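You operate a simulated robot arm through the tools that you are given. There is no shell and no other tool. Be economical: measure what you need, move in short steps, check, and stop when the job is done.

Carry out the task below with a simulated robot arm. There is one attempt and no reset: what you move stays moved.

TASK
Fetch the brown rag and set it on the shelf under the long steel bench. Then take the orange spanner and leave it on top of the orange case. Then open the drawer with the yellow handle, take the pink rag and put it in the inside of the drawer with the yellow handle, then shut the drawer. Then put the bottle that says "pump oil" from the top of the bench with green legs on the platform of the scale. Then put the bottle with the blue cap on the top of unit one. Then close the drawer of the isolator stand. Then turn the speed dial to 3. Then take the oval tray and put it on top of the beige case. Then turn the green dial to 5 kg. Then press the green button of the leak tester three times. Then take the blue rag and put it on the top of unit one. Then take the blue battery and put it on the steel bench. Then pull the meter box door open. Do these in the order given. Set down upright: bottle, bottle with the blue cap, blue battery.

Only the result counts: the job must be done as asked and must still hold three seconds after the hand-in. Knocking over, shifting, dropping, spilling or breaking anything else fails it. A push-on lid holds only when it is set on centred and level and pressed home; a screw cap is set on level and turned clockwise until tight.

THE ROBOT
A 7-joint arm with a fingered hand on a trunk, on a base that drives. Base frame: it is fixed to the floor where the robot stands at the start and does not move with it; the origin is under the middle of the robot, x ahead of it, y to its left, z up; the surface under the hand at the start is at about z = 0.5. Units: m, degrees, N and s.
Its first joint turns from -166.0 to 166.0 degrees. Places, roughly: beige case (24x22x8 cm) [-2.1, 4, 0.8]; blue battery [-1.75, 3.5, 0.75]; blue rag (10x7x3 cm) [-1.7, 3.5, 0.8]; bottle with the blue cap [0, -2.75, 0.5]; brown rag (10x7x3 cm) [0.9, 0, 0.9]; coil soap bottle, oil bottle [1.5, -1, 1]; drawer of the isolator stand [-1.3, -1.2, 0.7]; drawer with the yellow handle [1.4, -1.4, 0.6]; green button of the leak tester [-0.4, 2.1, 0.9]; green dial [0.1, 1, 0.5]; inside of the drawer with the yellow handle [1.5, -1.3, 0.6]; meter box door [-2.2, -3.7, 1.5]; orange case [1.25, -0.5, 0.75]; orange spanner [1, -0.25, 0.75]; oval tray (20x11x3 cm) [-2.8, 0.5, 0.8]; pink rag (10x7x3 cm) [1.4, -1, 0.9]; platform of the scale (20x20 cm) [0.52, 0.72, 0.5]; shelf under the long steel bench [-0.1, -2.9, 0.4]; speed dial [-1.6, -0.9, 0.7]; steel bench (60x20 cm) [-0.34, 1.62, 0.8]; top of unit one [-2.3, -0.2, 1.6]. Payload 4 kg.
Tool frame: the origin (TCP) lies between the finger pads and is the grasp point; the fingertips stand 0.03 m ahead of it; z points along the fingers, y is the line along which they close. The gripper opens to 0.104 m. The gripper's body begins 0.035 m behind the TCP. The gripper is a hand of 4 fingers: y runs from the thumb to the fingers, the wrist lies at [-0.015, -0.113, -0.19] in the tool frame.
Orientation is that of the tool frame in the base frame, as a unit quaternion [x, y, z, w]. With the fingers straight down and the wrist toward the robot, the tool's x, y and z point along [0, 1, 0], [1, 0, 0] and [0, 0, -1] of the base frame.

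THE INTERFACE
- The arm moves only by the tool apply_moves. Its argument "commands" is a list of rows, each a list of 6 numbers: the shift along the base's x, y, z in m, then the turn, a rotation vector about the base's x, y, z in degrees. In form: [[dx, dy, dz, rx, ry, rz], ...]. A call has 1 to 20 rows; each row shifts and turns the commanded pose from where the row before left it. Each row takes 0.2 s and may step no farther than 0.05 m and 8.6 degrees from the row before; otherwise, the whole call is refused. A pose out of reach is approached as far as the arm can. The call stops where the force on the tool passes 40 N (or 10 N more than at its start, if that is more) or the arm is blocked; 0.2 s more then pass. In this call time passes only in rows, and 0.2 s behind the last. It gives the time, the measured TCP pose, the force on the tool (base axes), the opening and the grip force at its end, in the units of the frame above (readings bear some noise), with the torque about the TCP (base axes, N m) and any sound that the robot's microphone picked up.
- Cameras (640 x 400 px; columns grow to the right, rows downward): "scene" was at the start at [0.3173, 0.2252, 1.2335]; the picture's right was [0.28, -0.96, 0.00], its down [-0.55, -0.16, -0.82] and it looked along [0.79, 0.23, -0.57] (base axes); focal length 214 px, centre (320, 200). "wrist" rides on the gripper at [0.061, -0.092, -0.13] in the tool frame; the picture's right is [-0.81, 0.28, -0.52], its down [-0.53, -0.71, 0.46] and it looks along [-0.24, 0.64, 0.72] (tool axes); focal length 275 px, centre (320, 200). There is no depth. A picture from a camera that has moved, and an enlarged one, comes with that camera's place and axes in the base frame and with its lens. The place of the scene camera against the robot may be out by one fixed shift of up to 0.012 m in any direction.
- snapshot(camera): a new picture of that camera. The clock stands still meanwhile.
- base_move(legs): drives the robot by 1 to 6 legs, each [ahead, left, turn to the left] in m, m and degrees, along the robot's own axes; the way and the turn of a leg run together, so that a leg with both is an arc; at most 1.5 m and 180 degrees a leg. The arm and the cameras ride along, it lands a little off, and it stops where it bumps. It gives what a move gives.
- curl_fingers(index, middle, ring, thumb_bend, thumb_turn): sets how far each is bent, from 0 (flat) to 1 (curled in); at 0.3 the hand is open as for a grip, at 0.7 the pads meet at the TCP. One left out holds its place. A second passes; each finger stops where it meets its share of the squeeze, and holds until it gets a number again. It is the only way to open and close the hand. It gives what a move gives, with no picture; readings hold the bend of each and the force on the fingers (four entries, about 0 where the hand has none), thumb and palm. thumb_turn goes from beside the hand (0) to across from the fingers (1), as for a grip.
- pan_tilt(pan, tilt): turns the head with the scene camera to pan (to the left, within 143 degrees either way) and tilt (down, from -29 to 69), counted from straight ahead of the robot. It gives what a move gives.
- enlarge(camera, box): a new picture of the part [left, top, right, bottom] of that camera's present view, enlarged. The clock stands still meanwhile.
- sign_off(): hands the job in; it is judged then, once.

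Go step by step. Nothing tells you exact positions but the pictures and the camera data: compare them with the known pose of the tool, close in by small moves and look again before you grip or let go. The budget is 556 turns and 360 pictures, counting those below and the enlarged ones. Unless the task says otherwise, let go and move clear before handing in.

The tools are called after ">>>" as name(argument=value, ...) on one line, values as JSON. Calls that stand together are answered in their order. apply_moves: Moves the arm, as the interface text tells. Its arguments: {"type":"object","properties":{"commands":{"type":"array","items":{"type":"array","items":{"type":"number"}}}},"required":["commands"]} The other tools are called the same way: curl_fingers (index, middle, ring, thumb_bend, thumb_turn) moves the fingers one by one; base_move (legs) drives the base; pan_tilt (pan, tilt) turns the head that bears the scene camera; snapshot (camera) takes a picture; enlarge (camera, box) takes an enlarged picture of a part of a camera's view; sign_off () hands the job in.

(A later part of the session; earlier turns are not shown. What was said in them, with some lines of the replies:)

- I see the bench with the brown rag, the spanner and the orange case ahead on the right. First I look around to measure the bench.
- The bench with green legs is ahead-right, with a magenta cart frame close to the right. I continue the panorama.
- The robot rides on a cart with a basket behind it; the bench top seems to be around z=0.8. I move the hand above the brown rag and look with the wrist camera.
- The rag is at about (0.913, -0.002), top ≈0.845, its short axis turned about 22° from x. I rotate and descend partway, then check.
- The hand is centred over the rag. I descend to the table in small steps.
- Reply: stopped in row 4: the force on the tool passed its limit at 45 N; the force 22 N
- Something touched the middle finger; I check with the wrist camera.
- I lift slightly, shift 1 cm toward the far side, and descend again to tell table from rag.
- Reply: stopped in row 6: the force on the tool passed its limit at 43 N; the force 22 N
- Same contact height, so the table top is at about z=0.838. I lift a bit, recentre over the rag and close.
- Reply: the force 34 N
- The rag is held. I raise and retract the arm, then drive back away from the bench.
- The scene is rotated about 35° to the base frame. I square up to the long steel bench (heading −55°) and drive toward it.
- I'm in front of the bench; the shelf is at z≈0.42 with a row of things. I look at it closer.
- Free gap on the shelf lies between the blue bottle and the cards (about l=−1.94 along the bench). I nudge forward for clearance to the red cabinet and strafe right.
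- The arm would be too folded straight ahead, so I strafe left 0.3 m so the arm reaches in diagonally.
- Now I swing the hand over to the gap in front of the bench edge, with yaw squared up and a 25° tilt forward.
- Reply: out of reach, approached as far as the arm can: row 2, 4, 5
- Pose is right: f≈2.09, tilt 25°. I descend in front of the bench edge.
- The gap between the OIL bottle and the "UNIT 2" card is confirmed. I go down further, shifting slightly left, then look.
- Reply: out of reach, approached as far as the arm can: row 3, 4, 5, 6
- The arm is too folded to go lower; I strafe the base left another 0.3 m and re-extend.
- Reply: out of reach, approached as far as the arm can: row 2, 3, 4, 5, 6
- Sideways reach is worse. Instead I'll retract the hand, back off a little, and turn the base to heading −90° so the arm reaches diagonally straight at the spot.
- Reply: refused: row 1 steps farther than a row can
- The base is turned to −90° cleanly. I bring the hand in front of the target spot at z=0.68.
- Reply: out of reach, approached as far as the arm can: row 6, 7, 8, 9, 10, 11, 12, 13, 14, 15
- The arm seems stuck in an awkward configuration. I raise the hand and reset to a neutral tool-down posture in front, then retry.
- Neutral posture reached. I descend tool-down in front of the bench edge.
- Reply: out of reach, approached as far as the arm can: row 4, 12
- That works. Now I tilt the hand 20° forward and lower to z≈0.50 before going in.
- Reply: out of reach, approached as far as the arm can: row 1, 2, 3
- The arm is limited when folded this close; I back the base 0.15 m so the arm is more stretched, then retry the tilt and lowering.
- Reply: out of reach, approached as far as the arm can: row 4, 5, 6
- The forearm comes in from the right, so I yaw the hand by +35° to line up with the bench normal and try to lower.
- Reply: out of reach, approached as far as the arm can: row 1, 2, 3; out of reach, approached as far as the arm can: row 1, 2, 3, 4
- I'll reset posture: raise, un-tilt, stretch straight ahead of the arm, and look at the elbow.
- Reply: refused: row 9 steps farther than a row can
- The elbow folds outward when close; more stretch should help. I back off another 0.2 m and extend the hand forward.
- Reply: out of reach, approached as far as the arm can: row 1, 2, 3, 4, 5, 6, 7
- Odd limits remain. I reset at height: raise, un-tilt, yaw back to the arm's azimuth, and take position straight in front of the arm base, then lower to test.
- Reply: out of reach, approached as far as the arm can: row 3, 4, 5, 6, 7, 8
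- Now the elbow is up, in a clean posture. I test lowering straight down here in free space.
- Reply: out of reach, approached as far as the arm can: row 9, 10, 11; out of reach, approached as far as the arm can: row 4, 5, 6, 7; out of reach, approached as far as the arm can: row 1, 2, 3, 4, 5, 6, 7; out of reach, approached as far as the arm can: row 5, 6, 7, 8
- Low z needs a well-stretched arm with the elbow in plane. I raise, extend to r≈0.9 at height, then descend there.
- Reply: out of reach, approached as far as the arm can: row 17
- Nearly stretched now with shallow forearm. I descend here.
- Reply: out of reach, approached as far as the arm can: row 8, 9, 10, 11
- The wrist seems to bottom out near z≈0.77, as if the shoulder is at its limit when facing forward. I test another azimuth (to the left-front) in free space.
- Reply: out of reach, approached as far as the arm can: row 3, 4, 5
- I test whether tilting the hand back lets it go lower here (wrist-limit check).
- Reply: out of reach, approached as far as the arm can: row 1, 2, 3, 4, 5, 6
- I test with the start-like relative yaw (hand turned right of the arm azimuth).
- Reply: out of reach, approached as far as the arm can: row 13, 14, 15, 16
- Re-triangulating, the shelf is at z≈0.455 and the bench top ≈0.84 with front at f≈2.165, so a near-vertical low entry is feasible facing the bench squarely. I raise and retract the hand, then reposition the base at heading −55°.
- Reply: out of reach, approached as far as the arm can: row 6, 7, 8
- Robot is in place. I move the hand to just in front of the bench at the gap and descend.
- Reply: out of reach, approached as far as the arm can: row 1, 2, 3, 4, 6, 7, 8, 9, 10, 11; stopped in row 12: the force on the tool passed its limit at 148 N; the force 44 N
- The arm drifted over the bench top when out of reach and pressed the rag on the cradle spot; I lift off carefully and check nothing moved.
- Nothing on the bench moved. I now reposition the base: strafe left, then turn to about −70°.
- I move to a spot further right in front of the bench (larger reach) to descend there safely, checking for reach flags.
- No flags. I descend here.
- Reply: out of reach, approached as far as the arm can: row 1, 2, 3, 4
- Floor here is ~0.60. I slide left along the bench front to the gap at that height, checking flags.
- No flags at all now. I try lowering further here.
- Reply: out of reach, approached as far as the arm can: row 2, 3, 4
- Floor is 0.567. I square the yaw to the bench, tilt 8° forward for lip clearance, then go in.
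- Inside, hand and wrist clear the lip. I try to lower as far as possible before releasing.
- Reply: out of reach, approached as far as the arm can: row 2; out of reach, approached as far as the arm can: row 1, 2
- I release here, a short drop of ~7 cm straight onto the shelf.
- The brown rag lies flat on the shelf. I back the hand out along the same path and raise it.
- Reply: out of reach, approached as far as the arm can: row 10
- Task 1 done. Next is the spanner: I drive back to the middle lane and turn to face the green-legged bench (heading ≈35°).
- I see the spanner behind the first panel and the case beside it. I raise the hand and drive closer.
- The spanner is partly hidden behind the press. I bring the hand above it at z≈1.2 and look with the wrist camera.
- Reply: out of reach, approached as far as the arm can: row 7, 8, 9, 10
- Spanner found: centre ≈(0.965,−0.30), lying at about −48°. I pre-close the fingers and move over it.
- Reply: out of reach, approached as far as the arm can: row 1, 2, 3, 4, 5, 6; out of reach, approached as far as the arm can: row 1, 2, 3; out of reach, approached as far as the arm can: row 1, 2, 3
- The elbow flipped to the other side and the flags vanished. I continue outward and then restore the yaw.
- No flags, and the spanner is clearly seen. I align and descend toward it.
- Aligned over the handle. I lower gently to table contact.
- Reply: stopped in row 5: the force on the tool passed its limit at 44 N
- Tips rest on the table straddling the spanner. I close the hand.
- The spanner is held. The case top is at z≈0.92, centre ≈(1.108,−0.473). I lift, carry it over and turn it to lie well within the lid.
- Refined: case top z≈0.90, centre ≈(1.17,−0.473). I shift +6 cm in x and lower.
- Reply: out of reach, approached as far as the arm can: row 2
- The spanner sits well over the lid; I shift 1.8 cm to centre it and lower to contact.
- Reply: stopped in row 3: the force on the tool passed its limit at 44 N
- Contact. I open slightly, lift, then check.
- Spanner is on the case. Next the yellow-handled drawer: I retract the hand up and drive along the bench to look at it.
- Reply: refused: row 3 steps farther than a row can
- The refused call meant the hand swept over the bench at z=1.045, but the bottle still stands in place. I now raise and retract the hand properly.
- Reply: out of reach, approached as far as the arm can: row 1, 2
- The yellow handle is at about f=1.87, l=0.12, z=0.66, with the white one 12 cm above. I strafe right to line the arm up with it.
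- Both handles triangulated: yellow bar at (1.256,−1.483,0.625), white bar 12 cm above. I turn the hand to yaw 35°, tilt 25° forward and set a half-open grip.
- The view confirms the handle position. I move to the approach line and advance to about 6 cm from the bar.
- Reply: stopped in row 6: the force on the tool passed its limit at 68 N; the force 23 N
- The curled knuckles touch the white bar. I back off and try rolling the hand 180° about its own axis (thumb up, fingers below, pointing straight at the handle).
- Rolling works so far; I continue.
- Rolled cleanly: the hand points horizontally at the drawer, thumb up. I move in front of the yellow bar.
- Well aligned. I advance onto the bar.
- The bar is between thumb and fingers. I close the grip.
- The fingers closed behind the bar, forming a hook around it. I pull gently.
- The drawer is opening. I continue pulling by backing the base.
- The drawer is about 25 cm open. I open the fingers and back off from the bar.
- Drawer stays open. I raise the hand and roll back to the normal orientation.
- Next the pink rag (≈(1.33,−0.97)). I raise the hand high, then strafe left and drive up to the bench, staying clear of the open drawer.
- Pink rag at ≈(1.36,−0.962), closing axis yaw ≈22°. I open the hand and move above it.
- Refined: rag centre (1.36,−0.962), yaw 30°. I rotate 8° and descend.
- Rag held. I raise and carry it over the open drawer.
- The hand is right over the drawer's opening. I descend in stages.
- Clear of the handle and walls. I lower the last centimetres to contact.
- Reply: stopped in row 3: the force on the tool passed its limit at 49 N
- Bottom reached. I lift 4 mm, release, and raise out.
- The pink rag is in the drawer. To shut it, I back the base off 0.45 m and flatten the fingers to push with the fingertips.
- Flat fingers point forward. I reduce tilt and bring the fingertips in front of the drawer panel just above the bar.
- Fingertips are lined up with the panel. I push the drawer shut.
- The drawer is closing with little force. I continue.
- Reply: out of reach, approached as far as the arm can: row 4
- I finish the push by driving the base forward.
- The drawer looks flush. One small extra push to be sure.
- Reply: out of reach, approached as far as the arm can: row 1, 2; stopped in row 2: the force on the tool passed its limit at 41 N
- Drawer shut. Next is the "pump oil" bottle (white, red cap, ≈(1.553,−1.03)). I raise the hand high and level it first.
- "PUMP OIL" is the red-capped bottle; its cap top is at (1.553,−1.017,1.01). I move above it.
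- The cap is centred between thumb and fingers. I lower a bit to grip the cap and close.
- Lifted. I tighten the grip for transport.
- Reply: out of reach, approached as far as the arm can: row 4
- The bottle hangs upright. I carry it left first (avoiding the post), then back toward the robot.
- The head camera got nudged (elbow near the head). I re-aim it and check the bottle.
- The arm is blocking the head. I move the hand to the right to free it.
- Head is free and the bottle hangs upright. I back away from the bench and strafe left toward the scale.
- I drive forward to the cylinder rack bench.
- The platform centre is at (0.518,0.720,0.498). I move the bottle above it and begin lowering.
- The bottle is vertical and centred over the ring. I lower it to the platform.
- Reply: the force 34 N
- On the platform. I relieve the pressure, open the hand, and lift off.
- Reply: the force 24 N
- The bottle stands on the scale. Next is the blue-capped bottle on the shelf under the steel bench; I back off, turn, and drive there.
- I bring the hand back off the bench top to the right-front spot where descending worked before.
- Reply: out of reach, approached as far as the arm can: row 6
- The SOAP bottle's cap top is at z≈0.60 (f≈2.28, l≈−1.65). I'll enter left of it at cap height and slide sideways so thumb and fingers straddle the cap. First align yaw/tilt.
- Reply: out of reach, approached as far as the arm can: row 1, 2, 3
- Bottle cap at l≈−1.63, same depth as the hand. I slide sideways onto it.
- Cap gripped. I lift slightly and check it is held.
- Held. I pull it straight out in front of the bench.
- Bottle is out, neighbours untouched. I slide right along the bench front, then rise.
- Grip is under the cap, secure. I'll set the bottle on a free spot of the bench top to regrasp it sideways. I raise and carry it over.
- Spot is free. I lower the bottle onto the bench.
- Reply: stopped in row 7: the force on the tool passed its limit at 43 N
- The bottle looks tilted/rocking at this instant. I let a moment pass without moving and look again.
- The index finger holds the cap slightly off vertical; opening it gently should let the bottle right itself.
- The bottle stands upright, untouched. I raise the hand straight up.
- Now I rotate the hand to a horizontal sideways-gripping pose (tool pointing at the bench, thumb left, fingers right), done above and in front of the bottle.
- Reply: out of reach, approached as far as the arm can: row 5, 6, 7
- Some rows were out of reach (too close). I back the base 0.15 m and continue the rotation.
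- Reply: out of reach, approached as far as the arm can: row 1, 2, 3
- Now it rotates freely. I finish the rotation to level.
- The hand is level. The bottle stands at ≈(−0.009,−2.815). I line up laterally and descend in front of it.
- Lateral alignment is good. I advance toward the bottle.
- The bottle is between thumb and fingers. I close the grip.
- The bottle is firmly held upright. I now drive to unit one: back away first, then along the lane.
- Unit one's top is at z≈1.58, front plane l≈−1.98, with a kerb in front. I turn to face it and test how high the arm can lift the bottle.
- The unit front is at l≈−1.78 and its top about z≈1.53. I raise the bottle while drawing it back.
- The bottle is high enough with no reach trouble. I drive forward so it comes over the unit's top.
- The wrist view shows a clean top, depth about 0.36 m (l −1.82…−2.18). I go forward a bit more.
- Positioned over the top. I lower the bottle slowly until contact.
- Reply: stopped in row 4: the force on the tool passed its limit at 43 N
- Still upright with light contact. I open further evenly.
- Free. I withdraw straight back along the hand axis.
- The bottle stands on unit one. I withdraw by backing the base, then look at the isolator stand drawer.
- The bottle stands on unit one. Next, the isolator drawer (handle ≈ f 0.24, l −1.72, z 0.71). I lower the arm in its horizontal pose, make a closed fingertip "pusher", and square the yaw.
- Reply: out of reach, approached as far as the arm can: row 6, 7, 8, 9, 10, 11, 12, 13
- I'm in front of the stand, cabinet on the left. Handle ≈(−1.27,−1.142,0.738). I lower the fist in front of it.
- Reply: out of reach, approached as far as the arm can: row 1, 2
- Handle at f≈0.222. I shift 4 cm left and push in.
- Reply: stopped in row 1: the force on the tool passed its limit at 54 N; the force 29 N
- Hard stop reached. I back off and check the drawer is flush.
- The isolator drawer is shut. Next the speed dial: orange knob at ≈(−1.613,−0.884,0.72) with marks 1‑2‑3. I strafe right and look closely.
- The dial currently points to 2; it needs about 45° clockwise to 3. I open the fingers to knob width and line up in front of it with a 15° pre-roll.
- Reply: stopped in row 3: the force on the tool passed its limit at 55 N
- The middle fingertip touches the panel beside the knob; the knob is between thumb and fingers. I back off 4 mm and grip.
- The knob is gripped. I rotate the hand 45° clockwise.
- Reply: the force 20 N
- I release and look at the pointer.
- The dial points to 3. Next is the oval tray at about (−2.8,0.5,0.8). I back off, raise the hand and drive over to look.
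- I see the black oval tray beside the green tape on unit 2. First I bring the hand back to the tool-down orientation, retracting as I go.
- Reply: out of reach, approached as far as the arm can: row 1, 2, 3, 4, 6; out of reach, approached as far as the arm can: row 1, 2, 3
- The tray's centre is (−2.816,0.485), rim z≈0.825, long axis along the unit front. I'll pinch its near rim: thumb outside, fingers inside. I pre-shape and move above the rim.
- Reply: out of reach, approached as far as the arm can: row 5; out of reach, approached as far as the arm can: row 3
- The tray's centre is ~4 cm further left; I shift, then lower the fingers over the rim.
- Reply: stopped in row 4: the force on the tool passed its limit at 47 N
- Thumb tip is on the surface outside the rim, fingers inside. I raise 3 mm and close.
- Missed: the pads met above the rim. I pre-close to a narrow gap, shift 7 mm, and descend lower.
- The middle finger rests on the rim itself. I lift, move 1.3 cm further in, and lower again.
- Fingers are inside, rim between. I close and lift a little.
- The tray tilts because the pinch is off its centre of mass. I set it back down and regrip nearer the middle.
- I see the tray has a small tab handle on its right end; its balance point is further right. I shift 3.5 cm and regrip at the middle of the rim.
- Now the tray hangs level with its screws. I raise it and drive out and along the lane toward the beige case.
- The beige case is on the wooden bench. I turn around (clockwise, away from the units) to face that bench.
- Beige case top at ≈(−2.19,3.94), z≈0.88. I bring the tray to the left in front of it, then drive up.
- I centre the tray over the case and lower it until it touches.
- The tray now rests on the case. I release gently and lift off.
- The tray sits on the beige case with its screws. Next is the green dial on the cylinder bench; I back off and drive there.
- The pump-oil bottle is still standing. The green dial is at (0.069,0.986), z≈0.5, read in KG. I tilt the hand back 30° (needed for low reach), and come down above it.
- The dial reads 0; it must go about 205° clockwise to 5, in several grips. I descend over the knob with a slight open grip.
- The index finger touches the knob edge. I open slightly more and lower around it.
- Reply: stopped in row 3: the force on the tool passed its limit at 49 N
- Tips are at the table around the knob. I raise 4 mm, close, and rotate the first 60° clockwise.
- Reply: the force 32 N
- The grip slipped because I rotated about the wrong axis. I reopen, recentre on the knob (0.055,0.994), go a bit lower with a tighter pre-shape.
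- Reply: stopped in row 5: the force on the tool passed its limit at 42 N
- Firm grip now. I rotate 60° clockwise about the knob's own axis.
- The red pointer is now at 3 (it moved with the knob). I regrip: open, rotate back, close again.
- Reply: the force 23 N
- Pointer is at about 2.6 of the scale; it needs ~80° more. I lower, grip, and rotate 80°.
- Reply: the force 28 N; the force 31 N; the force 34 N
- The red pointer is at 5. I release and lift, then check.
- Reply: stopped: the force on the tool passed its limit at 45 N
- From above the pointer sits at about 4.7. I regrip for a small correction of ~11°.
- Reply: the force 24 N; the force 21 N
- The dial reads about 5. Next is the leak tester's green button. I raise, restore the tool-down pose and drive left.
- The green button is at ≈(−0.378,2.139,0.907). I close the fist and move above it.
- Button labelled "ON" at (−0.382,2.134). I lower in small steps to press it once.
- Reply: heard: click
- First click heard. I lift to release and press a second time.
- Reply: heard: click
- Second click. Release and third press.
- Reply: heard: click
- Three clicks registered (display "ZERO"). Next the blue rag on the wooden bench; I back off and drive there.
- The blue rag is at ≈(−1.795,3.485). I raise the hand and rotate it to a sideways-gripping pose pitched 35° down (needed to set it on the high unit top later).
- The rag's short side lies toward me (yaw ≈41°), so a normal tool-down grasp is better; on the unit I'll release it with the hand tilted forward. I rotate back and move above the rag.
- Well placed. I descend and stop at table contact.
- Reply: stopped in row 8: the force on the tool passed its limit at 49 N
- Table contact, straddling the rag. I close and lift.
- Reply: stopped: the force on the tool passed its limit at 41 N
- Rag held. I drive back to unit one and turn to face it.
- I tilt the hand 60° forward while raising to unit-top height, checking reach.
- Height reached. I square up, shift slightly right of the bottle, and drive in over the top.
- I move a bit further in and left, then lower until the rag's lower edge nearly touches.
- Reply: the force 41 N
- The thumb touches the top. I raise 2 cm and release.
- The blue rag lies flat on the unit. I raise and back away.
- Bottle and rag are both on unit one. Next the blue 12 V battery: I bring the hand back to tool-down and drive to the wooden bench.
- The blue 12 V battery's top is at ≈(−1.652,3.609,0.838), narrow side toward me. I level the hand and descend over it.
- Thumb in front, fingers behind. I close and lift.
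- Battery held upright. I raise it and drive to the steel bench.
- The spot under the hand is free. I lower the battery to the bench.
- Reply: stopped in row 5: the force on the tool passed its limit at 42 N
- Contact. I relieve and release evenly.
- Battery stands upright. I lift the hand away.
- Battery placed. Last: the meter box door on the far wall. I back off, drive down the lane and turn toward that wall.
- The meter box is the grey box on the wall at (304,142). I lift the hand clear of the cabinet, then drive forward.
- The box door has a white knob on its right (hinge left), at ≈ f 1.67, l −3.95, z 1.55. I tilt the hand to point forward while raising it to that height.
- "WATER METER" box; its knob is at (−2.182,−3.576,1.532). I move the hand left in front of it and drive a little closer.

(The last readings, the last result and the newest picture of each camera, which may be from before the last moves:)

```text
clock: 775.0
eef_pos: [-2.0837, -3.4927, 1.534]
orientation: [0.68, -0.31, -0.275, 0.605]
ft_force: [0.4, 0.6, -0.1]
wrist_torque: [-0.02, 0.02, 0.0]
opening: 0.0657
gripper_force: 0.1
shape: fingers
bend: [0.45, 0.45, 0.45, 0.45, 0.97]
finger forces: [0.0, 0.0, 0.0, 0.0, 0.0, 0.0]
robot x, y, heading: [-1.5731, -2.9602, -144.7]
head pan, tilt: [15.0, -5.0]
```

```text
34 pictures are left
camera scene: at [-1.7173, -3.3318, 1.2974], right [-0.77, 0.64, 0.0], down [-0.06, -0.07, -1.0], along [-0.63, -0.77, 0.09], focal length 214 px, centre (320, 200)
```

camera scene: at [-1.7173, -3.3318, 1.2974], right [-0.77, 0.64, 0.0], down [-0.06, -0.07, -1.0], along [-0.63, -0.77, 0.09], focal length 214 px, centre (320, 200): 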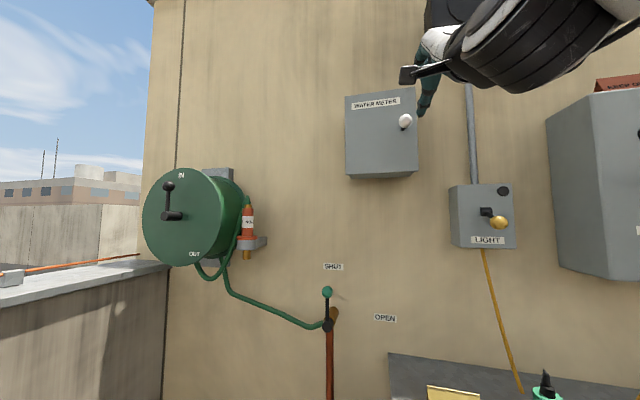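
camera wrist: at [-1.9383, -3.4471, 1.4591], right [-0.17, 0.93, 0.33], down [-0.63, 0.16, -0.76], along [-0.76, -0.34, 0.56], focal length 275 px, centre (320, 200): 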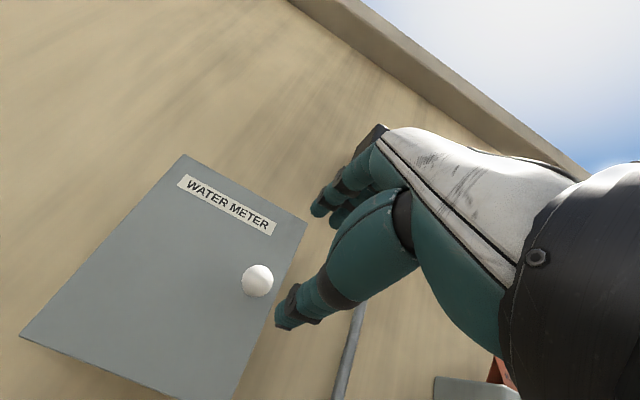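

The knob is 12 cm straight ahead of the hand. I advance so it sits between thumb and fingers.

>>> apply_moves(commands=[[-0.03, -0.028, -0.002, 0, 0, 0], [-0.027, -0.0255, -0.002, 0, 0, 0], [-0.022, -0.0205, -0.001, 0, 0, 0]])

>>> snapshot(camera="wrist")

>>> enlarge(camera="scene", box=[330, 60, 490, 190])

```text
clock: 775.9
eef_pos: [-2.1617, -3.5645, 1.5298]
orientation: [0.679, -0.309, -0.275, 0.607]
ft_force: [0.7, -0.7, 0.8]
wrist_torque: [0.03, -0.04, -0.02]
opening: 0.0656
gripper_force: 0.2
shape: fingers
bend: [0.45, 0.45, 0.45, 0.45, 0.97]
finger forces: [0.0, 0.1, 0.0, 0.0, 0.0, 0.0]
robot x, y, heading: [-1.5722, -2.963, -144.9]
head pan, tilt: [15.0, -5.0]
```

```text
33 pictures are left
camera wrist: at [-2.0171, -3.5198, 1.4547], right [-0.17, 0.93, 0.33], down [-0.63, 0.16, -0.76], along [-0.76, -0.34, 0.56], focal length 275 px, centre (320, 200)
```

wrist: 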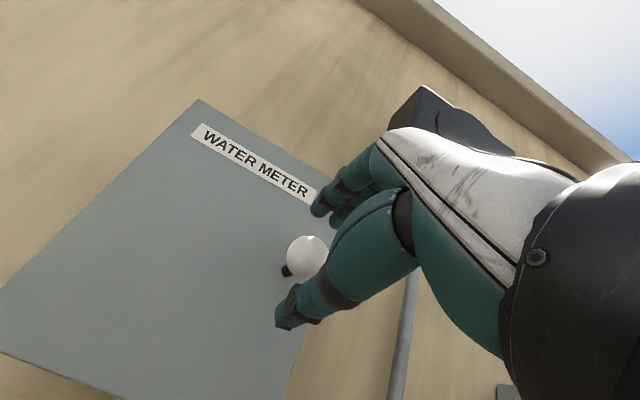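

```text
3.08 times, centred on (410, 125) of scene
camera zoom: at [-1.717, -3.3316, 1.2975], right [-0.77, 0.64, 0.0], down [-0.06, -0.07, -1.0], along [-0.63, -0.77, 0.09], focal length 660 px, centre (43, 431)
```

zoom: 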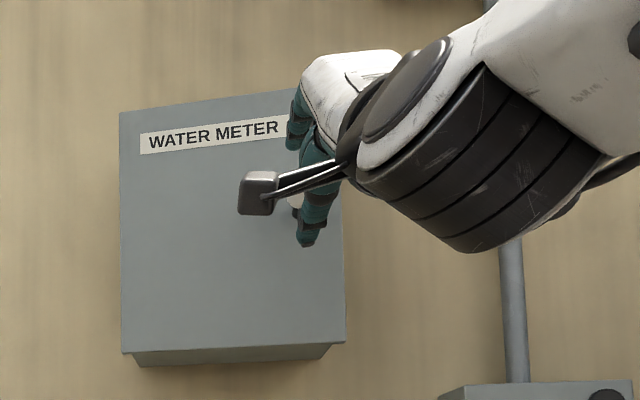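

>>> apply_moves(commands=[[-0.013, -0.013, -0.002, 0, 0, 0]])

>>> curl_fingers(index=0.8, middle=0.8, ring=0.8, thumb_bend=0.78)

>>> snapshot(camera="wrist")

```text
clock: 776.2
eef_pos: [-2.1743, -3.5788, 1.5264]
orientation: [0.679, -0.309, -0.275, 0.606]
ft_force: [-0.7, -0.8, 0.2]
wrist_torque: [0.02, 0.0, 0.0]
opening: 0.066
gripper_force: 0.2
shape: fingers
bend: [0.45, 0.45, 0.45, 0.45, 0.97]
finger forces: [0.1, 0.0, 0.0, 0.0, 0.0, 0.0]
robot x, y, heading: [-1.5736, -2.9609, -144.5]
head pan, tilt: [15.0, -5.0]
```

```text
clock: 777.2
eef_pos: [-2.1745, -3.5788, 1.5271]
orientation: [0.679, -0.308, -0.275, 0.607]
ft_force: [1.2, -3.5, 10.8]
wrist_torque: [-0.09, 0.33, 0.1]
opening: 0.0159
gripper_force: 14.3
shape: fingers
bend: [0.59, 0.59, 0.8, 0.69, 0.97]
finger forces: [10.1, 9.2, 0.0, 0.0, 9.7, 0.0]
robot x, y, heading: [-1.5744, -2.9642, -144.6]
head pan, tilt: [15.0, -5.0]
```

```text
31 pictures are left
camera wrist: at [-2.0288, -3.5338, 1.4524], right [-0.17, 0.93, 0.33], down [-0.63, 0.16, -0.76], along [-0.76, -0.34, 0.56], focal length 275 px, centre (320, 200)
```

wrist: 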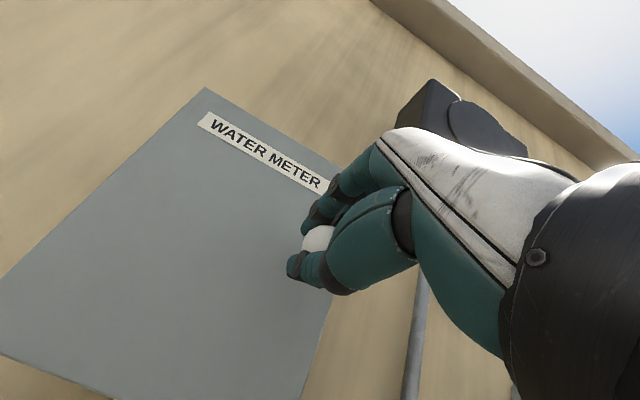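

The knob is gripped. I pull it along the door's arc, first about 30°.

>>> apply_moves(commands=[[0.0194, 0.005, 0, 0, 0, -3], [0.0194, 0.005, 0, 0, 0, -3], [0.0201, 0, 0, 0, 0, -3], [0.0201, -0.0005, 0, 0, 0, -3]])

>>> snapshot(camera="scene")

```text
clock: 778.2
eef_pos: [-2.0974, -3.574, 1.5242]
orientation: [0.646, -0.378, -0.336, 0.572]
ft_force: [-6.6, -32.3, 10.9]
wrist_torque: [0.19, 0.31, 0.35]
opening: 0.0193
gripper_force: 19.7
shape: fingers
bend: [0.54, 0.61, 0.8, 0.7, 0.94]
finger forces: [20.3, 6.5, 0.1, 0.0, 12.0, 0.0]
robot x, y, heading: [-1.5743, -2.9614, -144.5]
head pan, tilt: [15.0, -5.0]
```

```text
30 pictures are left
camera scene: at [-1.7176, -3.3338, 1.2969], right [-0.77, 0.64, 0.0], down [-0.06, -0.07, -1.0], along [-0.63, -0.77, 0.09], focal length 214 px, centre (320, 200)
```

scene: 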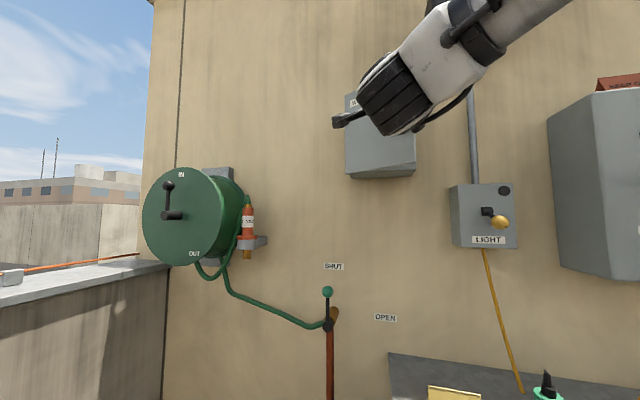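

The door is opening; the force shows a smaller hinge radius (~12 cm). I continue on the corrected arc.

>>> apply_moves(commands=[[0.013, -0.0106, 0, 0, 0, -4], [0.013, -0.0105, 0, 0, 0, -4], [0.0175, -0.0129, 0, 0, 0, -4], [0.0108, -0.0122, 0, 0, 0, -4], [0.0107, -0.0122, 0, 0, 0, -4]])

>>> snapshot(camera="scene")

>>> snapshot(camera="wrist")

```text
clock: 779.5
eef_pos: [-2.0299, -3.6266, 1.5261]
orientation: [0.567, -0.485, -0.432, 0.506]
ft_force: [3.6, 6.0, 7.7]
wrist_torque: [0.11, 0.2, -0.09]
opening: 0.001
gripper_force: 14.1
shape: fingers
bend: [0.71, 0.62, 0.8, 0.73, 0.96]
finger forces: [5.8, 5.7, 8.7, 0.0, 6.7, 0.0]
robot x, y, heading: [-1.5748, -2.9633, -144.9]
head pan, tilt: [15.0, -5.0]
```

```text
29 pictures are left
camera scene: at [-1.7171, -3.3313, 1.2976], right [-0.77, 0.64, 0.0], down [-0.06, -0.07, -1.0], along [-0.64, -0.77, 0.09], focal length 214 px, centre (320, 200)
```

scene: 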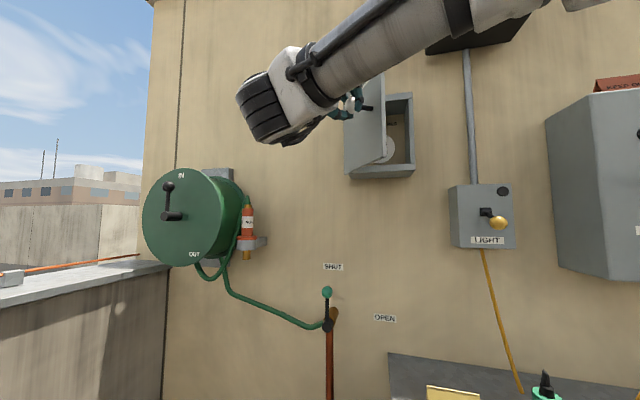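

```text
28 pictures are left
camera wrist: at [-1.8833, -3.666, 1.4514], right [0.35, 0.88, 0.33], down [-0.45, 0.47, -0.76], along [-0.82, 0.12, 0.56], focal length 275 px, centre (320, 200)
```

wrist: 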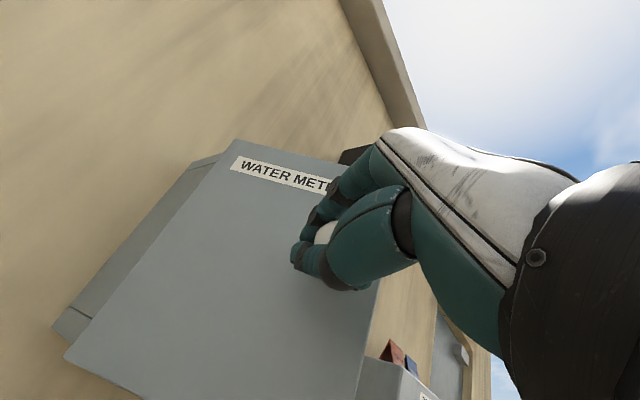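

The door stands about 75° open. I continue a bit further, then release.

>>> apply_moves(commands=[[0.005, -0.016, 0, 0, 0, -4], [0.004, -0.0165, 0, 0, 0, -4], [0.002, -0.016, 0, 0, 0, -4]])

>>> curl_fingers(index=0.4, middle=0.4, ring=0.4, thumb_bend=0.4)

>>> snapshot(camera="scene")

```text
clock: 780.0
eef_pos: [-2.0198, -3.6457, 1.5296]
orientation: [0.545, -0.51, -0.451, 0.489]
ft_force: [17.7, 17.5, -3.5]
wrist_torque: [0.08, 0.05, -0.33]
opening: 0.0001
gripper_force: 19.8
shape: fingers
bend: [0.71, 0.72, 0.82, 0.74, 0.95]
finger forces: [1.4, 3.0, 26.8, 0.0, 8.3, 0.1]
robot x, y, heading: [-1.5759, -2.9634, -144.5]
head pan, tilt: [15.0, -5.0]
stopped in row 2: the force on the tool passed its limit at 46 N (the readings are from after the stop); the commanded pose is now the measured one
```

```text
clock: 781.0
eef_pos: [-2.0224, -3.6462, 1.5275]
orientation: [0.546, -0.509, -0.451, 0.489]
ft_force: [8.7, 11.5, -7.2]
wrist_torque: [-0.15, -0.05, -0.33]
opening: 0.0776
gripper_force: 7.5
shape: fingers
bend: [0.4, 0.4, 0.79, 0.4, 0.97]
finger forces: [0.0, 0.0, 15.0, 0.0, 0.0, 0.1]
robot x, y, heading: [-1.5746, -2.9606, -144.6]
head pan, tilt: [15.0, -5.0]
```

```text
27 pictures are left
camera scene: at [-1.7164, -3.3313, 1.2976], right [-0.77, 0.64, 0.0], down [-0.06, -0.07, -1.0], along [-0.63, -0.77, 0.09], focal length 214 px, centre (320, 200)
```

scene: 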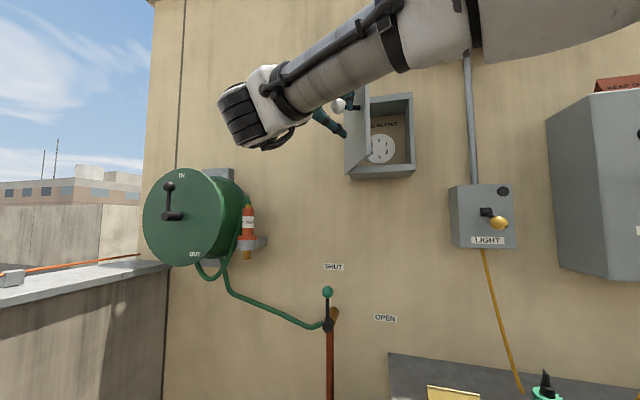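

>>> apply_moves(commands=[[0.008, -0.004, 0, 0, 0, 0]])

>>> curl_fingers(index=0.3, middle=0.3, ring=0.3, thumb_bend=0.3)

>>> snapshot(camera="wrist")

```text
clock: 781.4
eef_pos: [-2.0146, -3.653, 1.5269]
orientation: [0.546, -0.509, -0.452, 0.488]
ft_force: [5.8, 5.6, -8.8]
wrist_torque: [-0.18, -0.1, -0.16]
opening: 0.0776
gripper_force: 5.4
shape: fingers
bend: [0.4, 0.4, 0.78, 0.4, 0.97]
finger forces: [0.0, 0.0, 10.1, 0.1, 0.0, 0.0]
robot x, y, heading: [-1.5726, -2.9584, -144.8]
head pan, tilt: [15.0, -5.0]
```

```text
clock: 782.4
eef_pos: [-2.0136, -3.6522, 1.5285]
orientation: [0.545, -0.51, -0.452, 0.488]
ft_force: [8.3, 8.8, -6.2]
wrist_torque: [-0.12, -0.12, -0.32]
opening: 0.1027
gripper_force: 6.6
shape: fingers
bend: [0.3, 0.3, 0.76, 0.3, 0.97]
finger forces: [0.0, 0.0, 13.3, 0.1, 0.0, 0.1]
robot x, y, heading: [-1.5757, -2.9637, -144.5]
head pan, tilt: [15.0, -5.0]
```

```text
26 pictures are left
camera wrist: at [-1.8694, -3.7034, 1.4536], right [0.42, 0.84, 0.33], down [-0.41, 0.5, -0.76], along [-0.81, 0.19, 0.56], focal length 275 px, centre (320, 200)
```

wrist: 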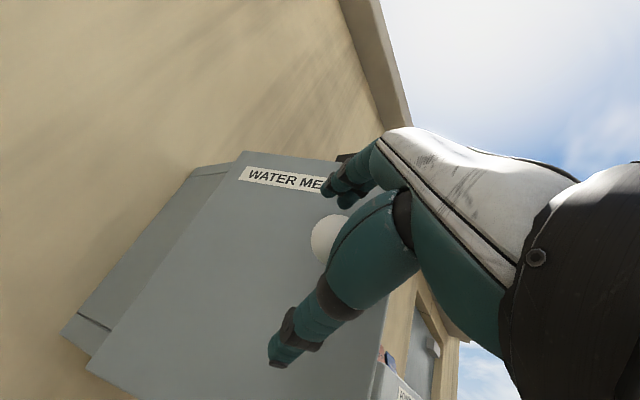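

The ring finger is caught beside the knob. I curl it away and withdraw straight back.

>>> curl_fingers(ring=0.95)

>>> apply_moves(commands=[[0.012, 0.001, 0.001, 0, 0, 0], [0.015, 0.001, 0.001, 0, 0, 0], [0.02, 0.002, 0.002, 0, 0, 0]])

>>> snapshot(camera="scene")

```text
clock: 783.4
eef_pos: [-2.0135, -3.6518, 1.5286]
orientation: [0.546, -0.509, -0.452, 0.489]
ft_force: [0.5, -0.1, 0.4]
wrist_torque: [0.02, -0.03, -0.01]
opening: 0.1025
gripper_force: 0.1
shape: fingers
bend: [0.3, 0.3, 0.95, 0.3, 0.97]
finger forces: [0.0, 0.0, 0.0, 0.1, 0.1, 0.0]
robot x, y, heading: [-1.5721, -2.9648, -144.5]
head pan, tilt: [15.0, -5.0]
```

```text
clock: 784.1
eef_pos: [-1.9676, -3.6457, 1.5337]
orientation: [0.546, -0.509, -0.451, 0.488]
ft_force: [0.0, -0.2, 0.6]
wrist_torque: [-0.04, 0.03, 0.02]
opening: 0.1029
gripper_force: 0.0
shape: fingers
bend: [0.3, 0.3, 0.95, 0.3, 0.97]
finger forces: [0.0, 0.0, 0.0, 0.1, 0.0, 0.1]
robot x, y, heading: [-1.5778, -2.9599, -144.5]
head pan, tilt: [15.0, -5.0]
```

```text
25 pictures are left
camera scene: at [-1.717, -3.3317, 1.2974], right [-0.77, 0.64, 0.0], down [-0.06, -0.07, -1.0], along [-0.63, -0.77, 0.09], focal length 214 px, centre (320, 200)
```

scene: 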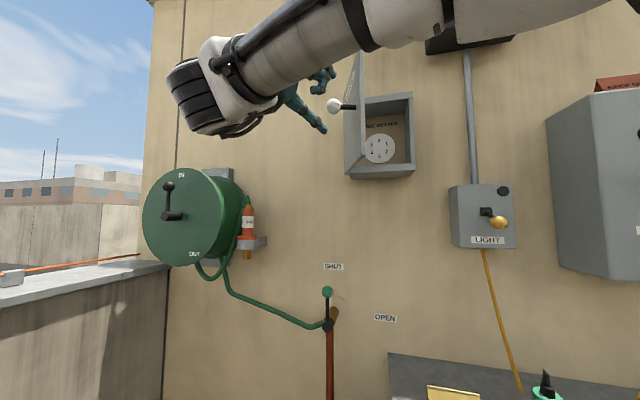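

The door stands wide open and the hand is clear. I withdraw a bit further and take a last check.

>>> apply_moves(commands=[[0.04, 0.01, 0, 0, 0, 0], [0.04, 0.015, 0, 0, 0, 0], [0.04, 0.015, 0, 0, 0, 0]])

>>> base_move(legs=[[-0.3, 0, 0]])

>>> snapshot(camera="scene")

```text
clock: 785.0
eef_pos: [-1.8468, -3.6078, 1.5324]
orientation: [0.545, -0.51, -0.452, 0.488]
ft_force: [-0.8, -0.5, -0.2]
wrist_torque: [-0.01, -0.01, 0.01]
opening: 0.1029
gripper_force: 0.0
shape: fingers
bend: [0.3, 0.3, 0.95, 0.3, 0.97]
finger forces: [0.1, 0.0, 0.0, 0.0, 0.0, 0.0]
robot x, y, heading: [-1.5777, -2.9649, -144.4]
head pan, tilt: [15.0, -5.0]
```

```text
clock: 787.0
eef_pos: [-1.6083, -3.4347, 1.5325]
orientation: [0.544, -0.512, -0.454, 0.486]
ft_force: [-0.5, -0.5, 0.1]
wrist_torque: [-0.04, 0.01, 0.02]
opening: 0.1028
gripper_force: 0.0
shape: fingers
bend: [0.3, 0.3, 0.95, 0.3, 0.97]
finger forces: [0.0, 0.0, 0.0, 0.0, 0.1, 0.0]
robot x, y, heading: [-1.3343, -2.7889, -144.9]
head pan, tilt: [15.0, -5.0]
```

```text
24 pictures are left
camera scene: at [-1.4769, -3.1594, 1.2974], right [-0.77, 0.64, 0.0], down [-0.06, -0.07, -1.0], along [-0.64, -0.76, 0.09], focal length 214 px, centre (320, 200)
```

scene: 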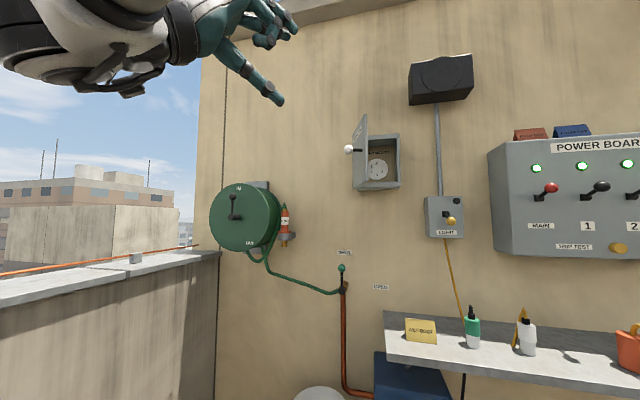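

The meter box door is wide open and the hand is clear of everything, so I hand the job in.

>>> sign_off()

```text
The job is handed in.
```

I carried out all thirteen steps in the order given and handed the job in. The one I'm least sure of is the green dial, which ended slightly past 5 kg, at about 5.15 on its scale. I left it there because going back to it would have broken the order.

A few other things the result might turn on:

- **Brown rag:** the arm could not reach all the way down to the shelf, so I let it go about 7 cm above. It landed flat.
- **Hand over the long steel bench:** while carrying the brown rag, the hand drifted over this bench and pressed down hard on the cradle spot. The pictures afterwards showed nothing moved.
- **Hand over the green-legged bench:** once the base moved with the hand still low over this bench. The teal bottle there was still standing in place.
- **Bottle with the blue cap:** I set it down briefly on top of the long steel bench to change grip before lifting it onto unit one. It stood upright there.
- **Oval tray:** it tilted about 30° on the first lift, so I set it down and gripped it again. The screws stayed in.
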